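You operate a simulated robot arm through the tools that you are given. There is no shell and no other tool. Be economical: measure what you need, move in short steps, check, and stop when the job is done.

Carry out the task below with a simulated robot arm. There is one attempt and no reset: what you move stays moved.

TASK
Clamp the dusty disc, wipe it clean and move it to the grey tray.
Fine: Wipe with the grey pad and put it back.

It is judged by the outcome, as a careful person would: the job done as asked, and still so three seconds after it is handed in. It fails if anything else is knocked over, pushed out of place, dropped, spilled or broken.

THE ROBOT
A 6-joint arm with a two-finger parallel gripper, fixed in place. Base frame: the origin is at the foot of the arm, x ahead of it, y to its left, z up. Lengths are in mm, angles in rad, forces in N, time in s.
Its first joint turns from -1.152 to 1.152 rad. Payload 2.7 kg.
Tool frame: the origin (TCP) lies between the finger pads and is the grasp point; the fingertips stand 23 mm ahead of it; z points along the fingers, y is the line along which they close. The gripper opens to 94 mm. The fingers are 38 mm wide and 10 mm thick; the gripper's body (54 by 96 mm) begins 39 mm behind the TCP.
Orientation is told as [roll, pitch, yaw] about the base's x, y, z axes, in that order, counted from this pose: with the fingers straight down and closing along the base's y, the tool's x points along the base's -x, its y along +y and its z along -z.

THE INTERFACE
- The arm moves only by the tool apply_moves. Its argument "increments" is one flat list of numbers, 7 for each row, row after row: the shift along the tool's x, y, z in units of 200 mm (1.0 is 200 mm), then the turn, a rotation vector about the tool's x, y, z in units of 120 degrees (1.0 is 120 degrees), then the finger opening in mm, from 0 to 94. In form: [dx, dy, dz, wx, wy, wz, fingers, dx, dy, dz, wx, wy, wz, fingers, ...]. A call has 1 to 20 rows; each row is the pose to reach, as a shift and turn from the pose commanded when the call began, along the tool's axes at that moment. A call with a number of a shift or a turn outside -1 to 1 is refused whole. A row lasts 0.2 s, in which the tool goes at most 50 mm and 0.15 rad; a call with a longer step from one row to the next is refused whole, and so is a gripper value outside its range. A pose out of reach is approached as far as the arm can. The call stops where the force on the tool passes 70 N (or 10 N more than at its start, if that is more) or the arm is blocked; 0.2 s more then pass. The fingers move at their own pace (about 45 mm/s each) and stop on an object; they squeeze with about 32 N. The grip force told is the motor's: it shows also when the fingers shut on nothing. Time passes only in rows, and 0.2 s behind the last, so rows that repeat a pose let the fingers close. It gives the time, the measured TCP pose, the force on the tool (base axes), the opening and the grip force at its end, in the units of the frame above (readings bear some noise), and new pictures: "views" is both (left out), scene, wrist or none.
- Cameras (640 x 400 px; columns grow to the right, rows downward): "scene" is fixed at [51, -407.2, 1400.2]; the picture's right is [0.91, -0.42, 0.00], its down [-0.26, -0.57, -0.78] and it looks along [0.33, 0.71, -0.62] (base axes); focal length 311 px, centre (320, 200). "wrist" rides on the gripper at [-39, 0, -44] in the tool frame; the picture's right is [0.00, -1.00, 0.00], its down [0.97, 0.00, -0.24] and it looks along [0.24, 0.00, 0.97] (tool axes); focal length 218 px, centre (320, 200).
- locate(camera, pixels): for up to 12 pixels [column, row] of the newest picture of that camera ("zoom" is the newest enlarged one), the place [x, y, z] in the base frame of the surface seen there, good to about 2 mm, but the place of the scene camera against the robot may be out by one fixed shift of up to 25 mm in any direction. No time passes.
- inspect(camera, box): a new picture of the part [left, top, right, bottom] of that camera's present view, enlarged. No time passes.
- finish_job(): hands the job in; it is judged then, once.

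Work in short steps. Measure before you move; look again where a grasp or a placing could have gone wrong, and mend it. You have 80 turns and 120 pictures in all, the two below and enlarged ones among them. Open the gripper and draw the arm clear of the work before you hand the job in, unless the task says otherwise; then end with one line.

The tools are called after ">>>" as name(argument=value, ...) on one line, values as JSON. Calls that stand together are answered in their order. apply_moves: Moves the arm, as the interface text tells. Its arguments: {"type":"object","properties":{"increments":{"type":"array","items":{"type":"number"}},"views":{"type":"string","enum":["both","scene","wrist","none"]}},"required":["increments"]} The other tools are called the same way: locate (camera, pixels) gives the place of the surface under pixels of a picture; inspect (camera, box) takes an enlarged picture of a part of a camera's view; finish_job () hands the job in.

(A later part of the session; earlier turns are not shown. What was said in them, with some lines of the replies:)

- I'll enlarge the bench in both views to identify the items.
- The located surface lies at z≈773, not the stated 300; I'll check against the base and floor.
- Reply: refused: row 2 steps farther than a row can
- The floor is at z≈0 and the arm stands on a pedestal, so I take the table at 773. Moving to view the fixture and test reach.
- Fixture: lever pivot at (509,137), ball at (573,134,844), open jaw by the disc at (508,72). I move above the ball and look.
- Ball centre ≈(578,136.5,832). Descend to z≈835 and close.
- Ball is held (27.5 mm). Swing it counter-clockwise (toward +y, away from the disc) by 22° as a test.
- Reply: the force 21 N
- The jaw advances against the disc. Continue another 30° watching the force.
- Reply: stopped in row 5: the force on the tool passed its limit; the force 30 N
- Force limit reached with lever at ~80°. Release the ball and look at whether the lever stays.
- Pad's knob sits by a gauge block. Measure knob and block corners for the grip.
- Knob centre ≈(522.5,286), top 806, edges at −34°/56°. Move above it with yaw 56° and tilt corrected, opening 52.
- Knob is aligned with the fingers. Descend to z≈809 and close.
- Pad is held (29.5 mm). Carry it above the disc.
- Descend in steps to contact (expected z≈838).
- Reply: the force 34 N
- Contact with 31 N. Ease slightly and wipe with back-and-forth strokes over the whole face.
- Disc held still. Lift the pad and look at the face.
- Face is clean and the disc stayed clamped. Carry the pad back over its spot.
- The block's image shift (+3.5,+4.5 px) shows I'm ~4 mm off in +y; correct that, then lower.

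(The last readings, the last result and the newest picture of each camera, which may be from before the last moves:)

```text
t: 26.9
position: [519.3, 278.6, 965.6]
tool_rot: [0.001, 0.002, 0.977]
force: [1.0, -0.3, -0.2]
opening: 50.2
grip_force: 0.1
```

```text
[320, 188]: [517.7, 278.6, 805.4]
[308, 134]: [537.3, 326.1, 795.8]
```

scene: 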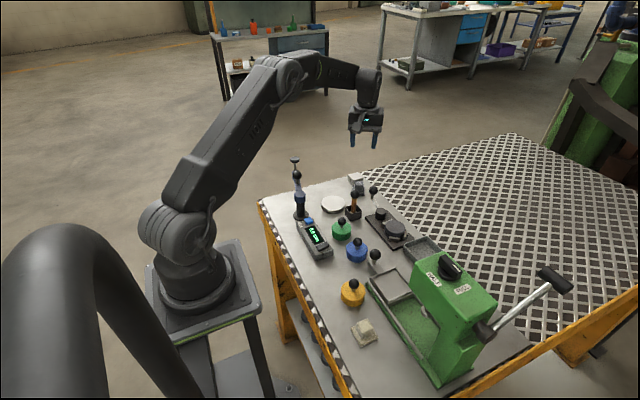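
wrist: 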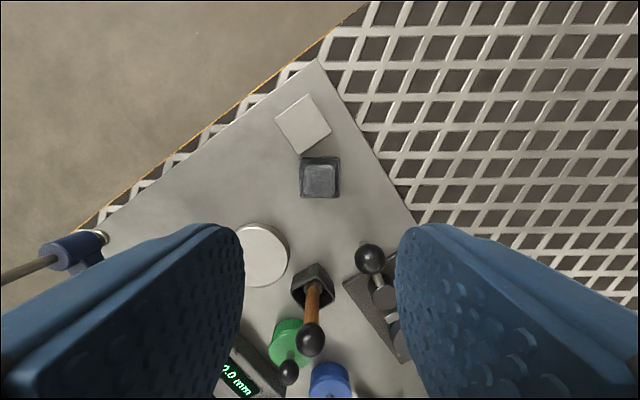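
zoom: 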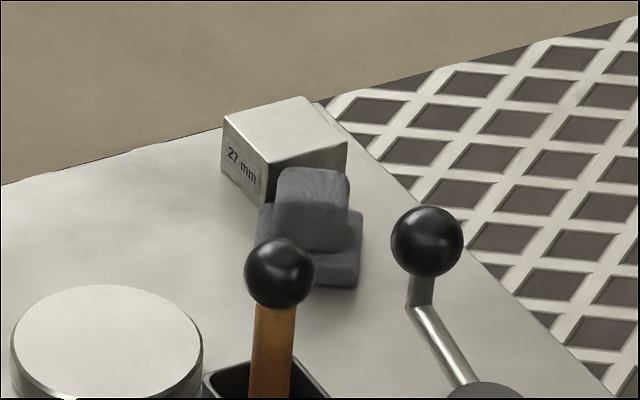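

Pad is back in place. Now move above the lever ball (521,204) with yaw ≈80°.

>>> apply_moves(increments=[0.1, -0.07, 0, 0, 0, -0.07, 50, 0.2, -0.14, 0, 0, 0, -0.14, 50, 0.308, -0.2185, 0, 0, 0, -0.207, 50, 0.308, -0.2185, 0, 0, 0, -0.207, 50], views="wrist")

>>> inspect(camera="wrist", box=[270, 150, 370, 280])

>>> locate(camera="wrist", pixels=[[320, 190], [306, 190], [334, 190], [320, 203], [320, 175]])

```text
t: 27.9
position: [521.7, 202.7, 965.2]
tool_rot: [0.0, 0.001, 1.41]
force: [0.4, -1.0, 0.2]
opening: 50.2
grip_force: 0.0
```

wrist: 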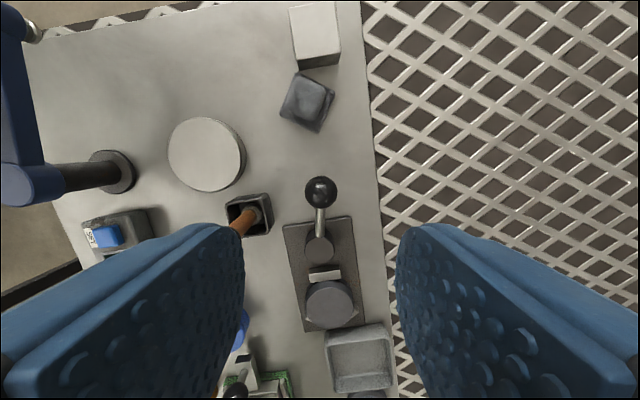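

```text
3.08 times, centred on (320, 215) of wrist
```

zoom: 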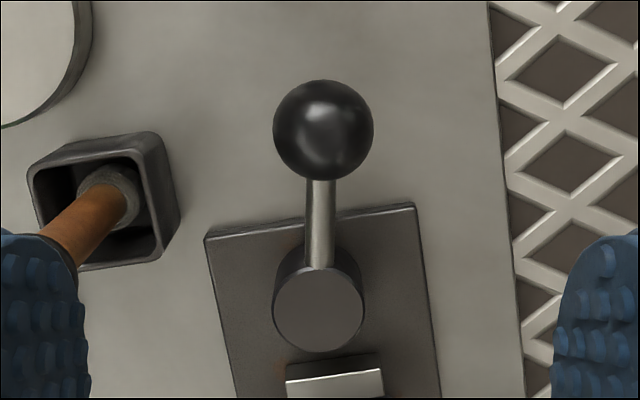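

```text
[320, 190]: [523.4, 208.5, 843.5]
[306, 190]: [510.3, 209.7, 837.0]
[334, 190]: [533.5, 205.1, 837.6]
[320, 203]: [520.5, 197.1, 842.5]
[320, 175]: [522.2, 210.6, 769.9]
```

>>> apply_moves(increments=[-0.01, 0, 0.2, 0, 0, 0, 50, -0.01, 0, 0.4, 0, 0, 0, 50, -0.01, 0, 0.55, 0, 0, 0, 50, -0.01, 0, 0.65, 0, 0, 0, 50, -0.01, 0, 0.65, 0, 0, 0, 30, -0.01, 0, 0.65, 0, 0, 0, 15, -0.01, 0, 0.65, 0, 0, 0, 15, -0.01, 0, 0.65, 0, 0, 0, 15])

```text
t: 29.7
position: [522.6, 206.0, 834.7]
tool_rot: [0.0, 0.0, 1.408]
force: [5.8, 0.0, -4.8]
opening: 27.7
grip_force: 45.0
```

scene: 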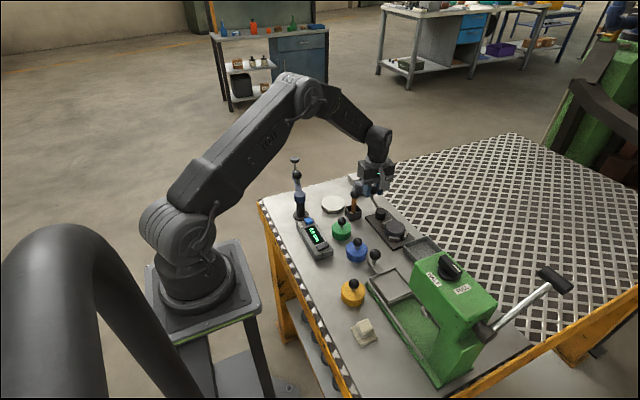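
wrist: 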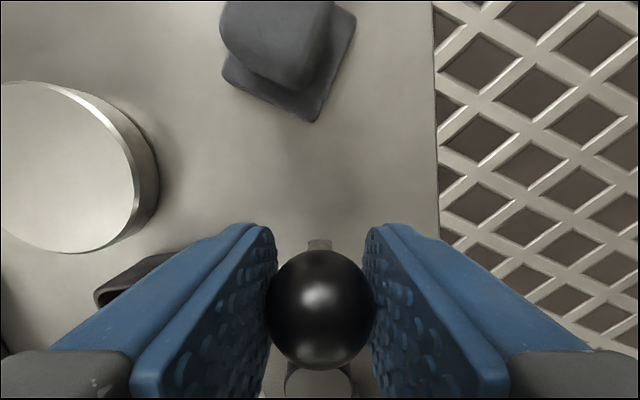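

Ball held. Turn the lever back clockwise 80°.

>>> apply_moves(increments=[0.0034, -0.048, 0, 0, 0, 0.0667, 15, 0.0134, -0.0951, 0, 0, 0, 0.1333, 15, 0.0298, -0.1403, 0, 0, 0, 0.2, 15, 0.0524, -0.1828, 0, 0, 0, 0.2667, 15, 0.0807, -0.2218, 0, 0, 0, 0.3333, 15, 0.1142, -0.2564, 0, 0, 0, 0.4, 15, 0.1521, -0.286, 0, 0, 0, 0.4667, 15, 0.1938, -0.3101, 0, 0, 0, 0.5333, 15, 0.2384, -0.3281, 0, 0, 0, 0.6, 15, 0.2851, -0.3398, 0, 0, 0, 0.6667, 15, 0.2851, -0.3398, 0, 0, 0, 0.6667, 15], views="scene")

>>> inspect(camera="scene", box=[350, 185, 430, 265])

```text
t: 32.1
position: [578.4, 138.5, 834.8]
tool_rot: [0.001, -0.001, 0.013]
force: [-11.5, -1.8, 9.6]
opening: 27.2
grip_force: 45.0
```

scene: 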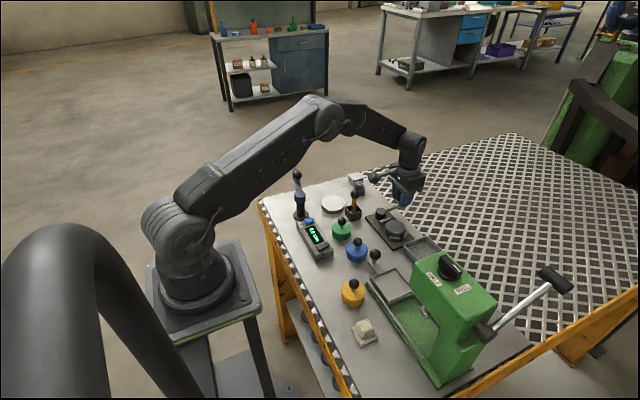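

```text
5.00 times, centred on (390, 225) of scene
```

zoom: 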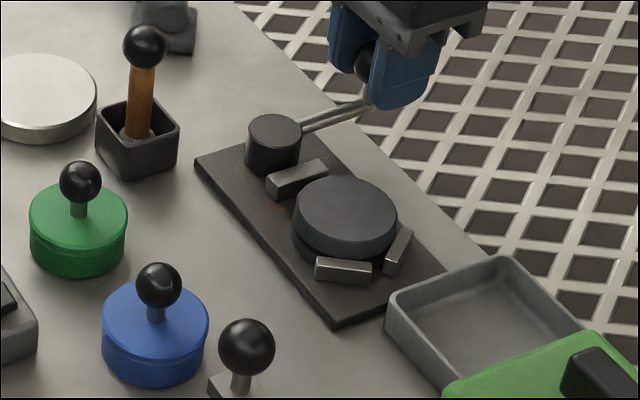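

Jaw retracted. Release the ball, rise and move to view disc and tray from above with yaw 0.

>>> apply_moves(increments=[0, 0, 0, 0, 0, 0, 45, 0, 0, 0, 0, 0, 0, 50, 0, 0, -0.2, 0, 0, 0, 50, 0, 0, -0.4, 0, 0, 0, 60, 0.05, -0.15, -0.55, 0, 0, 0, 70, 0.1, -0.35, -0.6, 0, 0, 0, 80, 0.15, -0.55, -0.6, 0, 0, 0, 80, 0.15, -0.55, -0.6, 0, 0, 0, 80])

>>> inspect(camera="wrist", box=[230, 120, 430, 270])

>>> inspect(camera="scene", box=[370, 205, 450, 265])

```text
t: 33.9
position: [549.8, 27.5, 957.8]
tool_rot: [0.001, 0.001, 0.012]
force: [-0.5, 0.1, -0.4]
opening: 79.9
grip_force: 0.0
```

scene: 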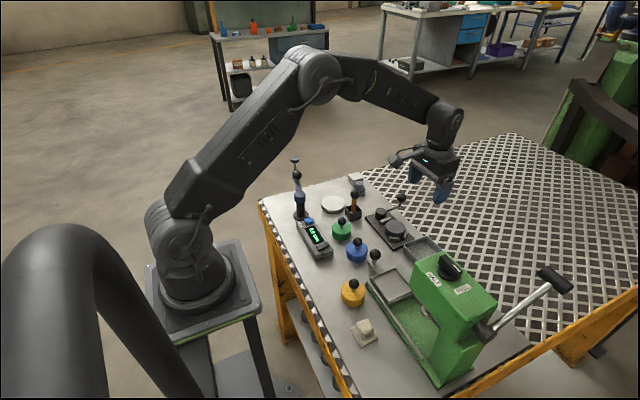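
wrist: 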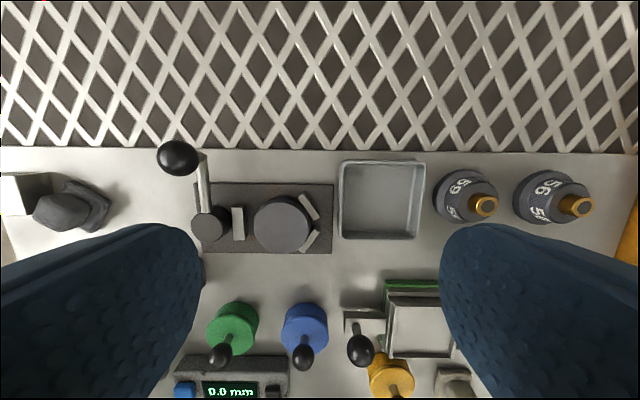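

```text
2.67 times, centred on (330, 195) of wrist
```

zoom: 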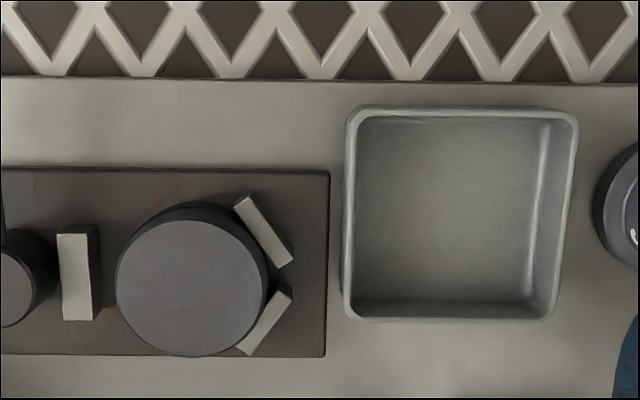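

```text
6.67 times, centred on (410, 235) of scene
```

zoom: 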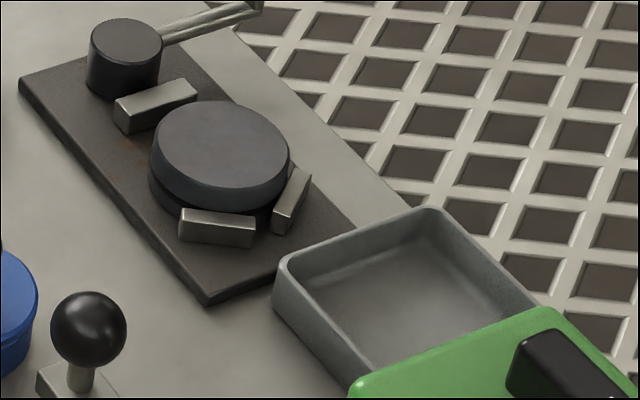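

>>> locate(camera="wrist", pixels=[[255.5, 228], [309, 228], [282, 201], [282, 251], [341.5, 165], [424, 162.5], [415, 238], [341.5, 238], [375, 200], [380, 161], [341, 200], [418, 200]])

>>> locate(camera="zoom", pixels=[[157, 165], [157, 175], [155, 190], [160, 200], [172, 205], [168, 195], [200, 205], [215, 200], [240, 207], [150, 130], [420, 270], [440, 212]])

```text
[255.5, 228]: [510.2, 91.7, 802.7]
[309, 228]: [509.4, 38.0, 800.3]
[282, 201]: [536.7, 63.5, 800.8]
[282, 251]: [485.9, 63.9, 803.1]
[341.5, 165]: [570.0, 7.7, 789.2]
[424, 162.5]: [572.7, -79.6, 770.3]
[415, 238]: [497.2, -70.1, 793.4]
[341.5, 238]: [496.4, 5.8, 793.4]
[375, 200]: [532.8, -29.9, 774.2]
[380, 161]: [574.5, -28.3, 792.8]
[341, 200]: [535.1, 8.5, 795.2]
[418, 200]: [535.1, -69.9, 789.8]
```

```text
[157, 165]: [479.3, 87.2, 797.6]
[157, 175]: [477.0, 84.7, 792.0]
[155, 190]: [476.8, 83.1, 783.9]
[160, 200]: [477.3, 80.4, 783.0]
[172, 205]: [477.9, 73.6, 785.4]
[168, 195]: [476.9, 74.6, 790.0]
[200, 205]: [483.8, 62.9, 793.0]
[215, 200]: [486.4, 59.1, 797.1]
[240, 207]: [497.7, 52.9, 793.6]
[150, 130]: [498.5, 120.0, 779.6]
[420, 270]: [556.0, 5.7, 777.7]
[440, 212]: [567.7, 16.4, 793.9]
```

>>> inspect(camera="scene", box=[376, 212, 416, 242])

>>> locate(camera="zoom", pixels=[[100, 165], [100, 185], [100, 205], [100, 225], [100, 240], [110, 260], [250, 290], [250, 275], [250, 265], [160, 275], [160, 260], [160, 240]])

```text
13.33 times, centred on (396, 227) of scene
```

zoom: 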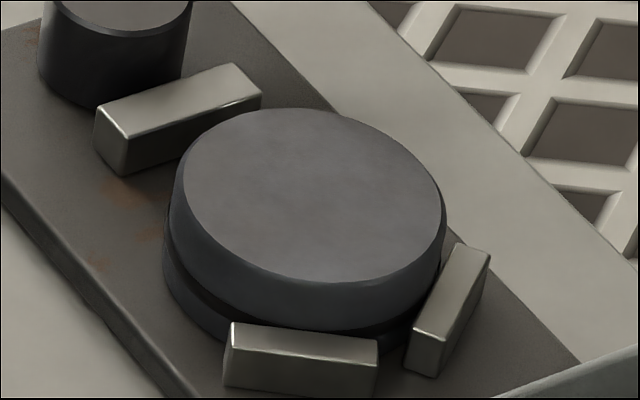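

```text
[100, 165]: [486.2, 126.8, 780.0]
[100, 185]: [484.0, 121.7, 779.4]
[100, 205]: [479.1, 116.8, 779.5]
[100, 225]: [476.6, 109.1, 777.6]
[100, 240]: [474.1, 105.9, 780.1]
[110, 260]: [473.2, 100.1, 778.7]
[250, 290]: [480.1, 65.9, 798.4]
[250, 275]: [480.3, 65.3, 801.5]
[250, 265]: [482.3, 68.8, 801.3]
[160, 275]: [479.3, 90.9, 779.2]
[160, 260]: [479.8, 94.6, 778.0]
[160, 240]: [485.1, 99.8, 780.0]
```

Disc top centre ≈(510.5,64.5,802), ~23 mm thick; tray centre ≈(535,−31.5), rim 793, floor 775. Fingers won't fit inside the tray beside the disc, so I'll grip only the top ~7 mm. Move above it.

>>> apply_moves(increments=[0.1, 0.093, 0, 0, 0, 0.006, 72, 0.1965, 0.185, 0, 0, 0, 0.006, 72, 0.1965, 0.185, 0.2, 0, 0, 0.006, 72, 0.1965, 0.185, 0.4, 0, 0, 0.006, 72, 0.1965, 0.185, 0.56, 0, 0, 0.006, 72, 0.1965, 0.185, 0.56, 0, 0, 0.006, 72])

>>> inspect(camera="scene", box=[360, 185, 440, 255])

>>> locate(camera="wrist", pixels=[[320, 330], [320, 270], [320, 240]])

```text
t: 35.3
position: [510.2, 64.3, 842.7]
tool_rot: [0.001, 0.002, -0.001]
force: [-0.3, -0.8, -0.3]
opening: 72.0
grip_force: 0.1
```

scene: 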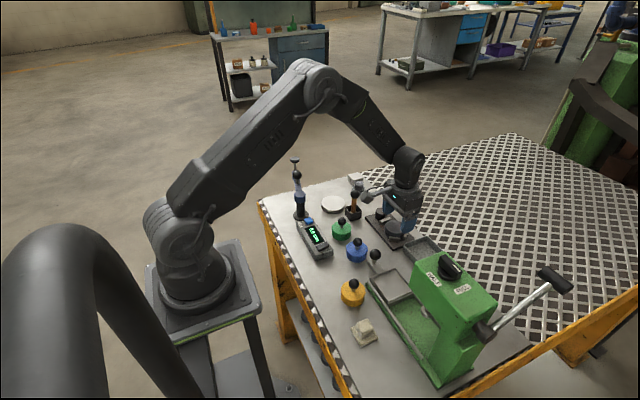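
wrist: 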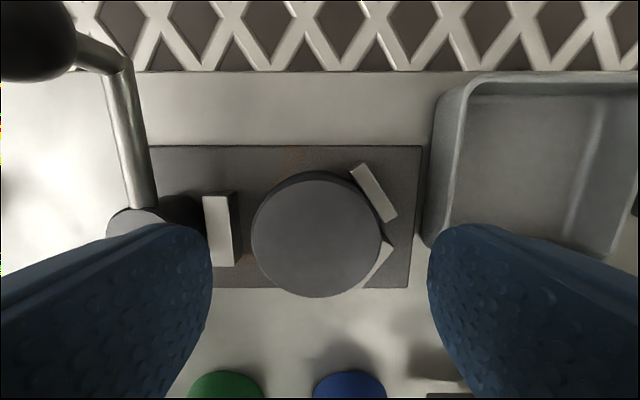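

```text
5.71 times, centred on (400, 220) of scene
```

zoom: 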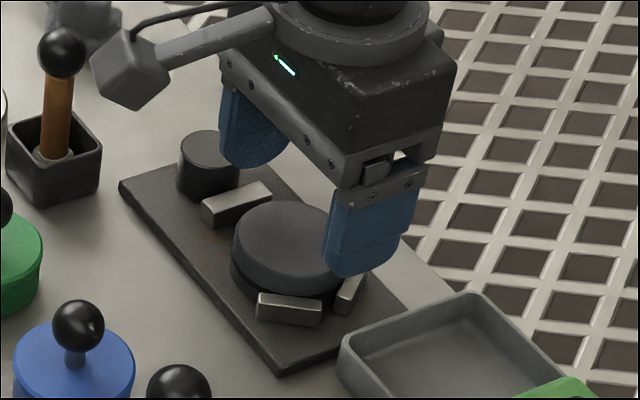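

```text
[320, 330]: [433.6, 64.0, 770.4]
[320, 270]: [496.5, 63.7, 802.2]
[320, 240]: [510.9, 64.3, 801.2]
```

Aligned over the disc. Lower to z≈818 and close.

>>> apply_moves(increments=[0, 0, 0.07, 0, 0, 0, 72, 0, 0, 0.1225, 0, 0, 0, 72, 0, 0, 0.1225, 0, 0, 0, 60, 0, 0, 0.1225, 0, 0, 0, 45, 0, 0, 0.1225, 0, 0, 0, 42, 0, 0, 0.1225, 0, 0, 0, 42, 0, 0, 0.1225, 0, 0, 0, 42])

>>> inspect(camera="scene", box=[360, 195, 430, 255])

```text
t: 36.9
position: [510.4, 64.8, 818.5]
tool_rot: [0.001, 0.0, 0.0]
force: [1.7, 24.0, -0.6]
opening: 55.2
grip_force: 32.0
```

scene: 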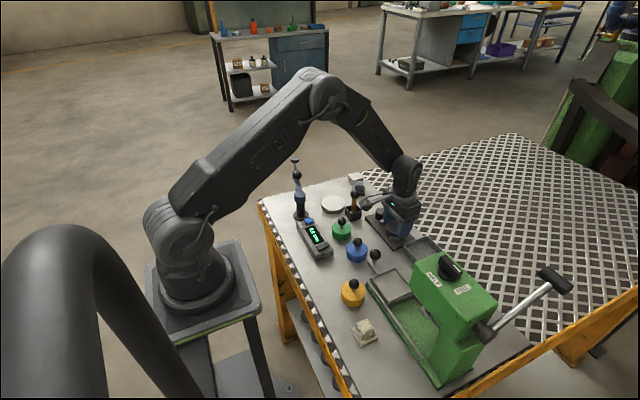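
wrist: 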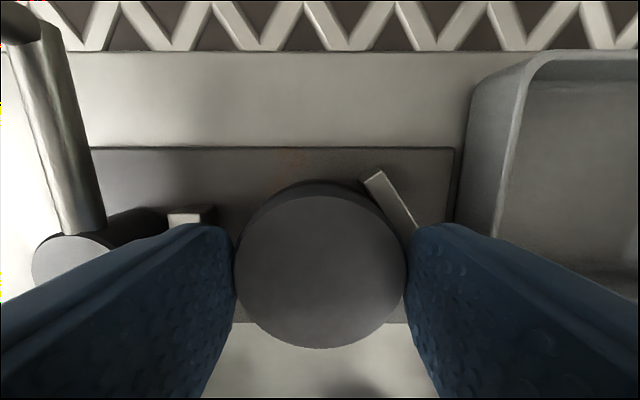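

```text
6.67 times, centred on (395, 225) of scene
```

zoom: 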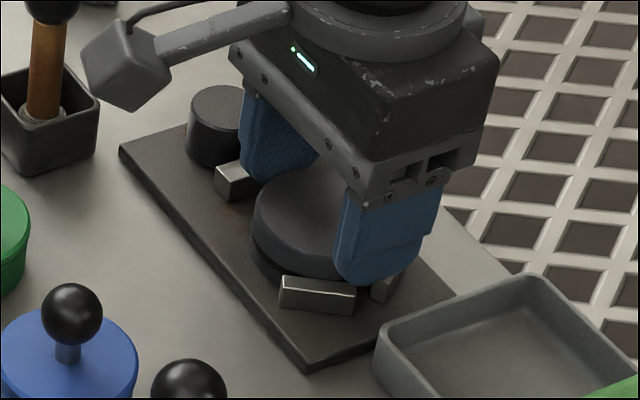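

Gripped at 55 mm. Lift gently.

>>> apply_moves(increments=[0, 0, -0.02, 0, 0, 0, 42, 0, 0, -0.06, 0, 0, 0, 42, 0, 0, -0.12, 0, 0, 0, 42, 0, 0, -0.2, 0, 0, 0, 42, 0, 0, -0.2, 0, 0, 0, 42])

>>> inspect(camera="scene", box=[360, 180, 440, 250])

```text
t: 38.1
position: [509.1, 64.1, 858.7]
tool_rot: [0.001, 0.003, -0.001]
force: [-0.1, 0.9, -4.6]
opening: 55.2
grip_force: 32.2
```

scene: 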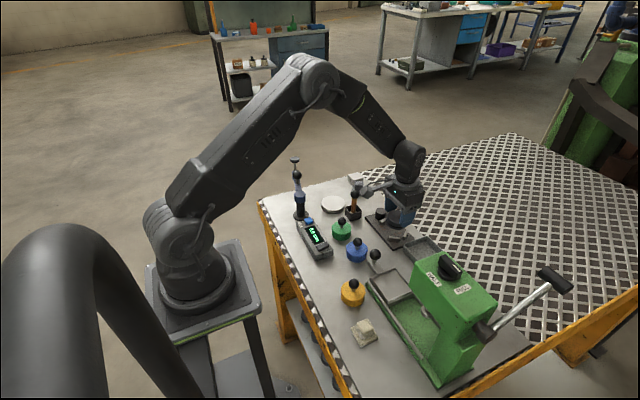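
wrist: 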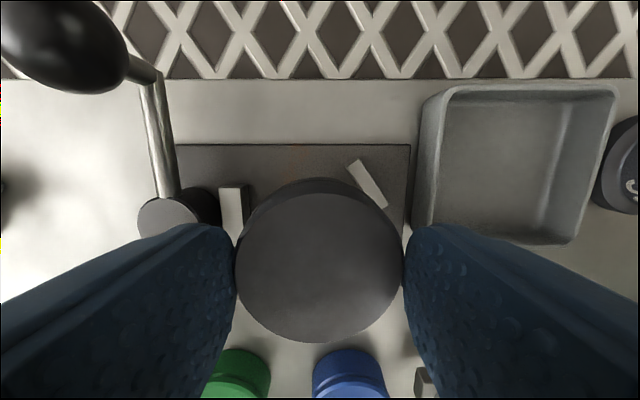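

```text
5.71 times, centred on (400, 215) of scene
```

zoom: 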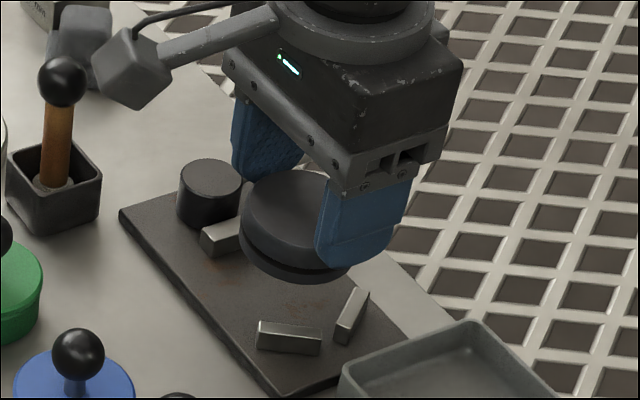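

Disc held whole. Carry it over the tray centre.

>>> apply_moves(increments=[-0.042, -0.16, -0.02, 0, 0, 0, 42, -0.084, -0.32, -0.02, 0, 0, 0, 42, -0.126, -0.479, -0.02, 0, 0, 0, 42, -0.126, -0.479, -0.02, 0, 0, 0, 42])

>>> inspect(camera="scene", box=[380, 190, 460, 260])

>>> inspect(camera="wrist", box=[200, 120, 440, 370])

```text
t: 39.1
position: [534.9, -30.7, 861.6]
tool_rot: [0.0, 0.001, 0.0]
force: [0.2, 0.8, -4.9]
opening: 55.0
grip_force: 32.0
```

scene: 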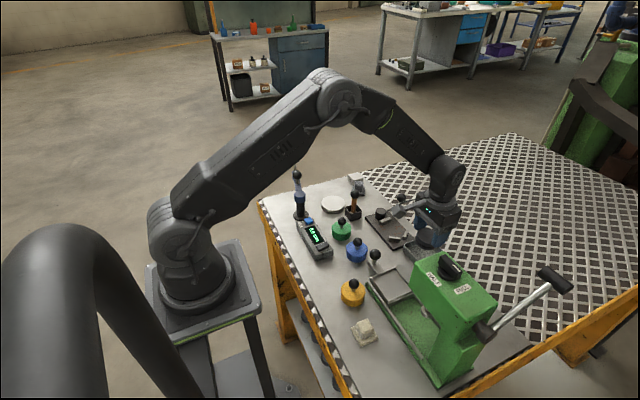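
wrist: 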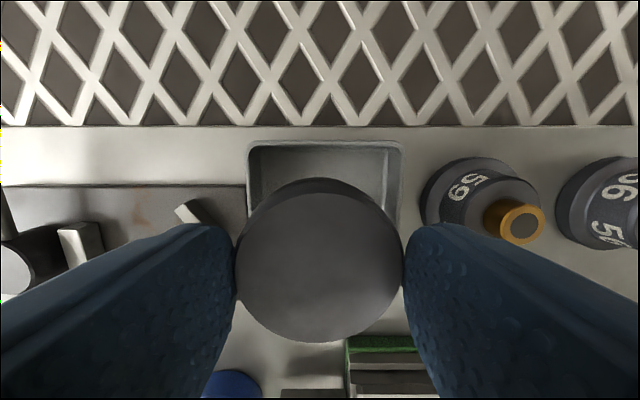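

```text
5.71 times, centred on (420, 225) of scene
```

zoom: 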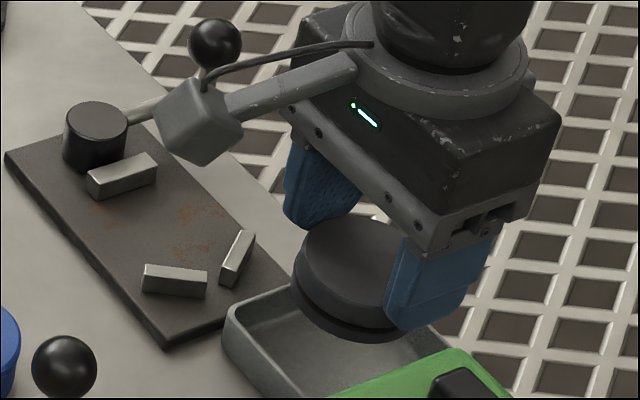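

```text
1.60 times, centred on (320, 245) of wrist
```

zoom: 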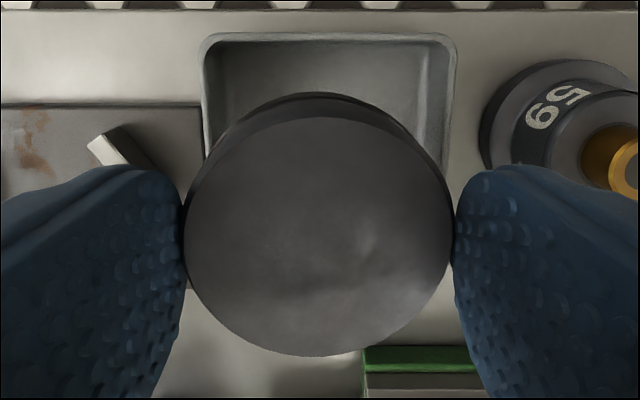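

>>> locate(camera="wrist", pixels=[[249, 150], [404, 150], [325, 143], [251, 180], [401, 180], [430, 195], [520, 222], [495, 200], [385, 342], [325, 170]])

>>> locate(camera="scene", pixels=[[420, 265], [455, 262], [495, 295], [440, 300], [447, 265]])

```text
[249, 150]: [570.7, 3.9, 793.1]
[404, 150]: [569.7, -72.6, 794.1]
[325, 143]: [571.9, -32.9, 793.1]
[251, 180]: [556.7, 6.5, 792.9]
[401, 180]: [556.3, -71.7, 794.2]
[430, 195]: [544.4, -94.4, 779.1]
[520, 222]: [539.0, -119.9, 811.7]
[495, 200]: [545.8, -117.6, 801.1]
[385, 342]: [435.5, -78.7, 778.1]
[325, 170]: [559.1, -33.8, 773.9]
```

```text
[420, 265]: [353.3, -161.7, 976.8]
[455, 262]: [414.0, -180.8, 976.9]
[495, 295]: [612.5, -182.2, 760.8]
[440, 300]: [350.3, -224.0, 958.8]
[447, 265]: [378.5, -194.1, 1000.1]
```

Tray centre is y≈−33. Shift 2.5 mm and lower to just above release height.

>>> apply_moves(increments=[0, -0.0125, 0.05, 0, 0, 0, 42, 0, -0.0125, 0.12, 0, 0, 0, 42, 0, -0.0125, 0.17, 0, 0, 0, 42, 0, -0.0125, 0.2, 0, 0, 0, 42, 0, -0.0125, 0.2, 0, 0, 0, 42])

>>> inspect(camera="scene", box=[390, 215, 450, 265])

>>> inspect(camera="wrist", box=[200, 120, 440, 370])

```text
t: 40.3
position: [534.2, -34.9, 820.7]
tool_rot: [0.0, 0.002, 0.0]
force: [-0.4, 0.5, -4.2]
opening: 55.0
grip_force: 32.2
```

scene: 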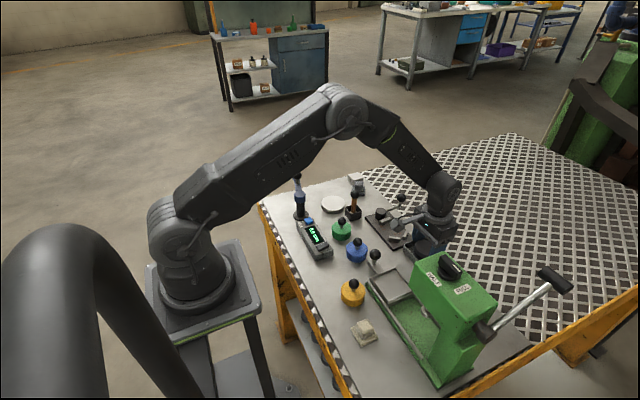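
wrist: 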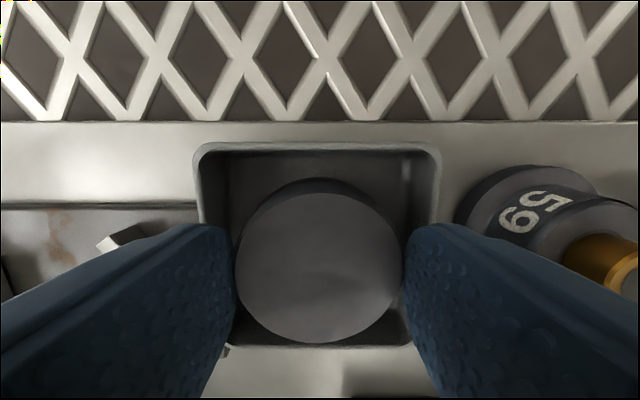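

```text
8.00 times, centred on (420, 240) of scene
```

zoom: 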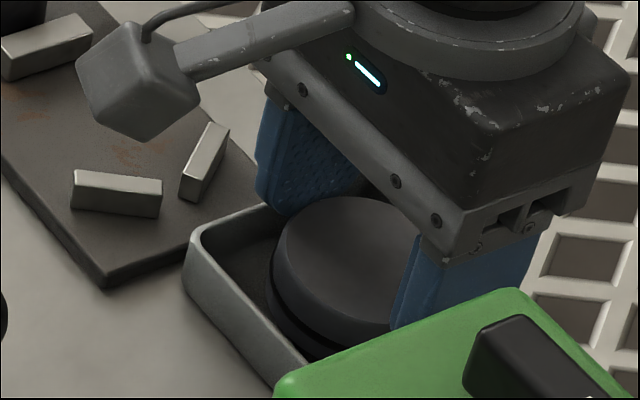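

```text
1.60 times, centred on (320, 245) of wrist
```

zoom: 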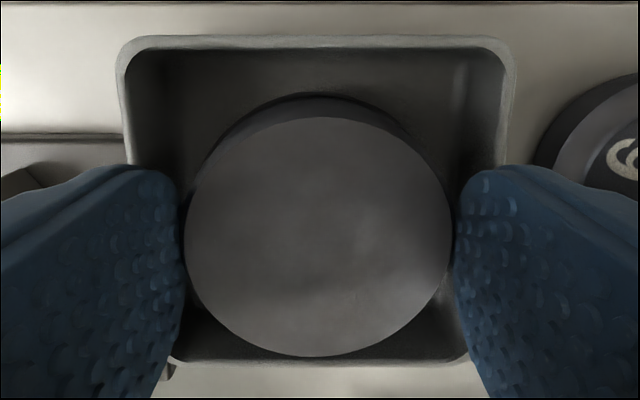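

Disc is within the walls, centred. Lower ~3 mm more and release with a small opening.

>>> apply_moves(increments=[0, 0, 0.008, 0, 0, 0, 42, 0, 0, 0.015, 0, 0, 0, 42, 0, 0, 0.015, 0, 0, 0, 42], views="wrist")

>>> inspect(camera="scene", box=[390, 215, 450, 265])

```text
t: 41.1
position: [535.5, -34.9, 819.6]
tool_rot: [0.002, 0.0, 0.001]
force: [0.6, 0.2, -3.5]
opening: 55.1
grip_force: 32.0
```

wrist: 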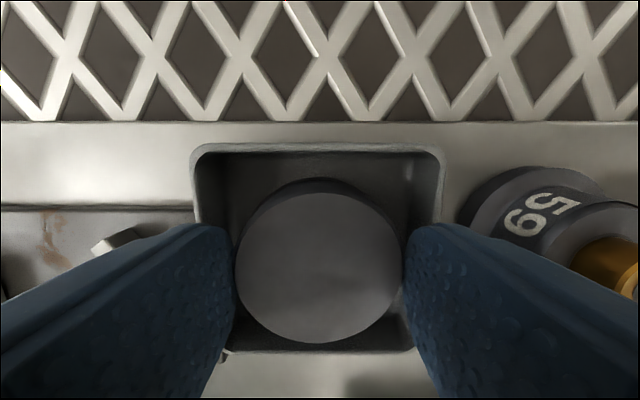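

```text
8.00 times, centred on (420, 240) of scene
```

zoom: 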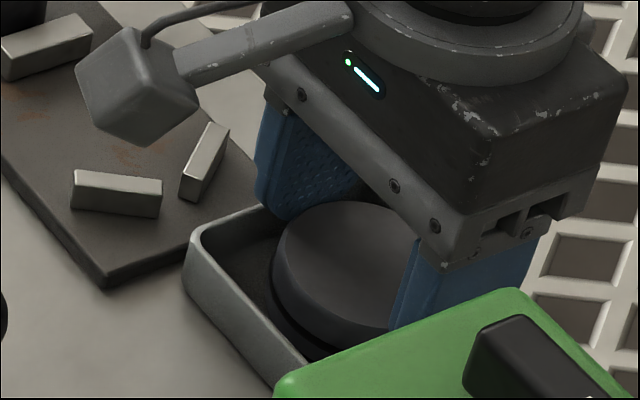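

>>> apply_moves(increments=[0, 0, 0.006, 0, 0, 0, 42, 0, 0, 0.006, 0, 0, 0, 42, 0, 0, 0.006, 0, 0, 0, 62, 0, 0, 0.006, 0, 0, 0, 62, 0, 0, 0.006, 0, 0, 0, 62])

>>> inspect(camera="scene", box=[390, 215, 450, 265])

```text
t: 42.3
position: [535.8, -34.7, 817.6]
tool_rot: [0.0, 0.002, -0.002]
force: [-0.1, 0.2, -0.2]
opening: 62.3
grip_force: 0.1
```

scene: 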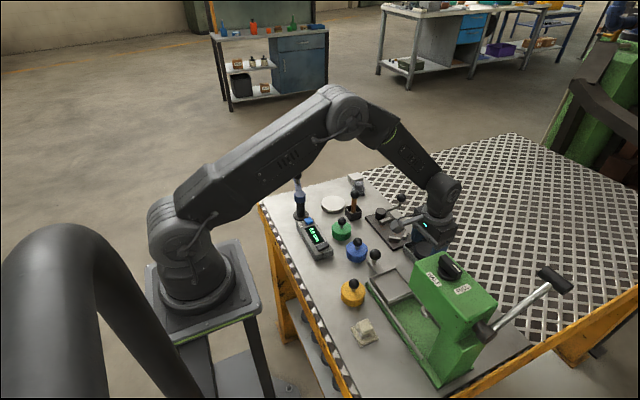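
wrist: 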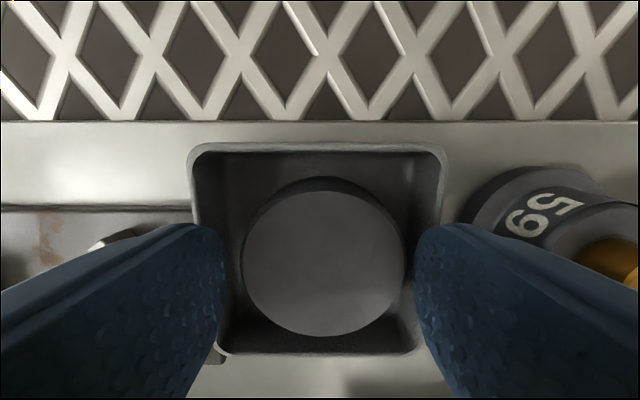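

```text
8.00 times, centred on (420, 240) of scene
```

zoom: 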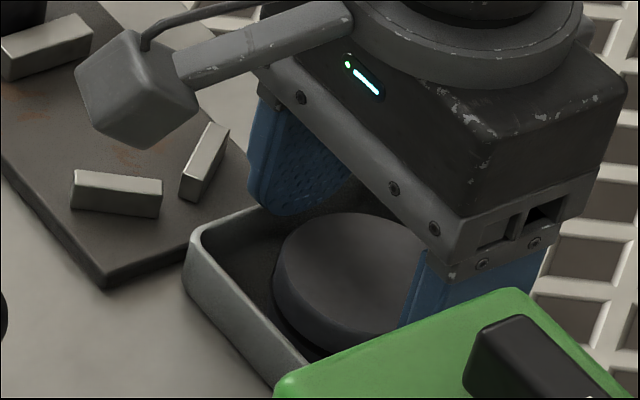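

Disc rests in the tray. Withdraw upward and back, then do a final check.

>>> apply_moves(increments=[0, 0, -0.1, 0, 0, 0, 62, 0, 0, -0.3, 0, 0, 0, 62, 0, 0, -0.5, 0, 0, 0, 62, 0, 0, -0.7, 0, 0, 0, 80, 0.15, 0.1, -0.85, 0, 0, 0, 90, 0.3, 0.2, -0.95, 0, 0, 0, 90, 0.45, 0.3, -1.0, 0, 0, 0, 90, 0.45, 0.3, -1.0, 0, 0, 0, 90])

>>> inspect(camera="wrist", box=[180, 20, 480, 208])

>>> inspect(camera="scene", box=[290, 150, 450, 270])

```text
t: 44.1
position: [445.6, 24.9, 1018.8]
tool_rot: [-0.001, 0.002, 0.001]
force: [0.1, -1.0, 0.6]
opening: 90.0
grip_force: 0.0
```

scene: 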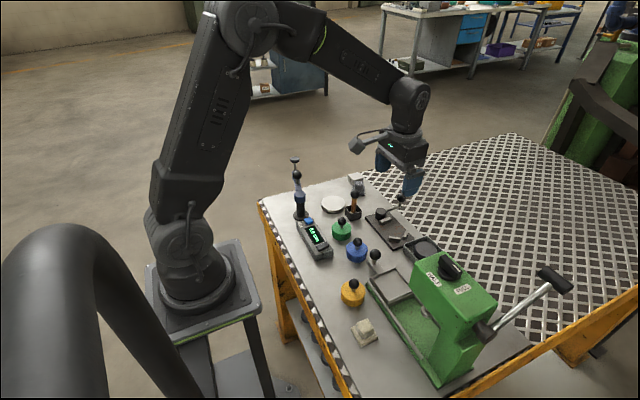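
wrist: 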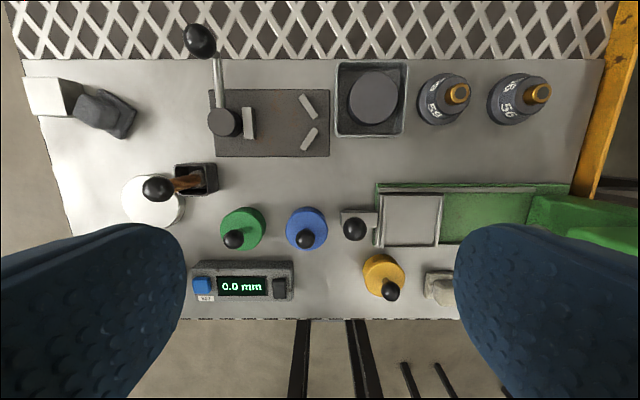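

```text
2.13 times, centred on (330, 114) of wrist
```

zoom: 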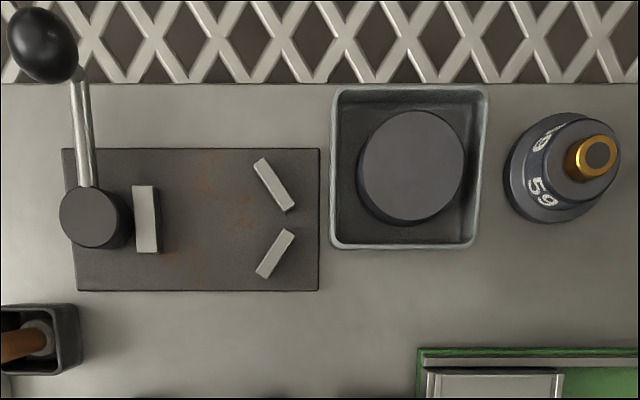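

```text
3.33 times, centred on (370, 210) of scene
```

zoom: 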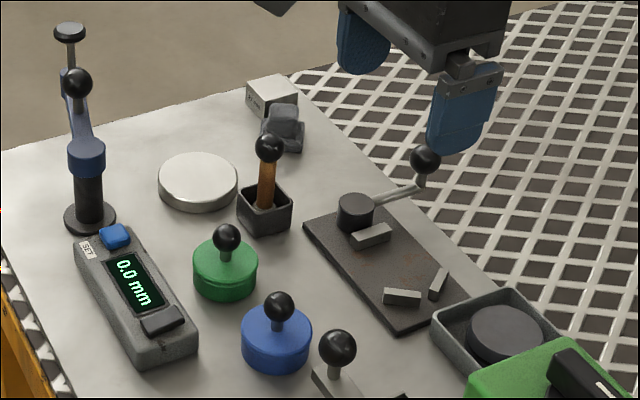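

The disc lies flat and clean in the tray, the pad is back, the clamp is open and nothing else has moved. The arm is clear, so I'm handing in.

>>> finish_job()

```text
The job is handed in.
```

I clamped the disc, wiped it clean with the grey pad, put the pad back within about 1–2 mm of its spot, unclamped the disc, and set it flat in the grey tray, releasing it a few millimetres above the tray floor.
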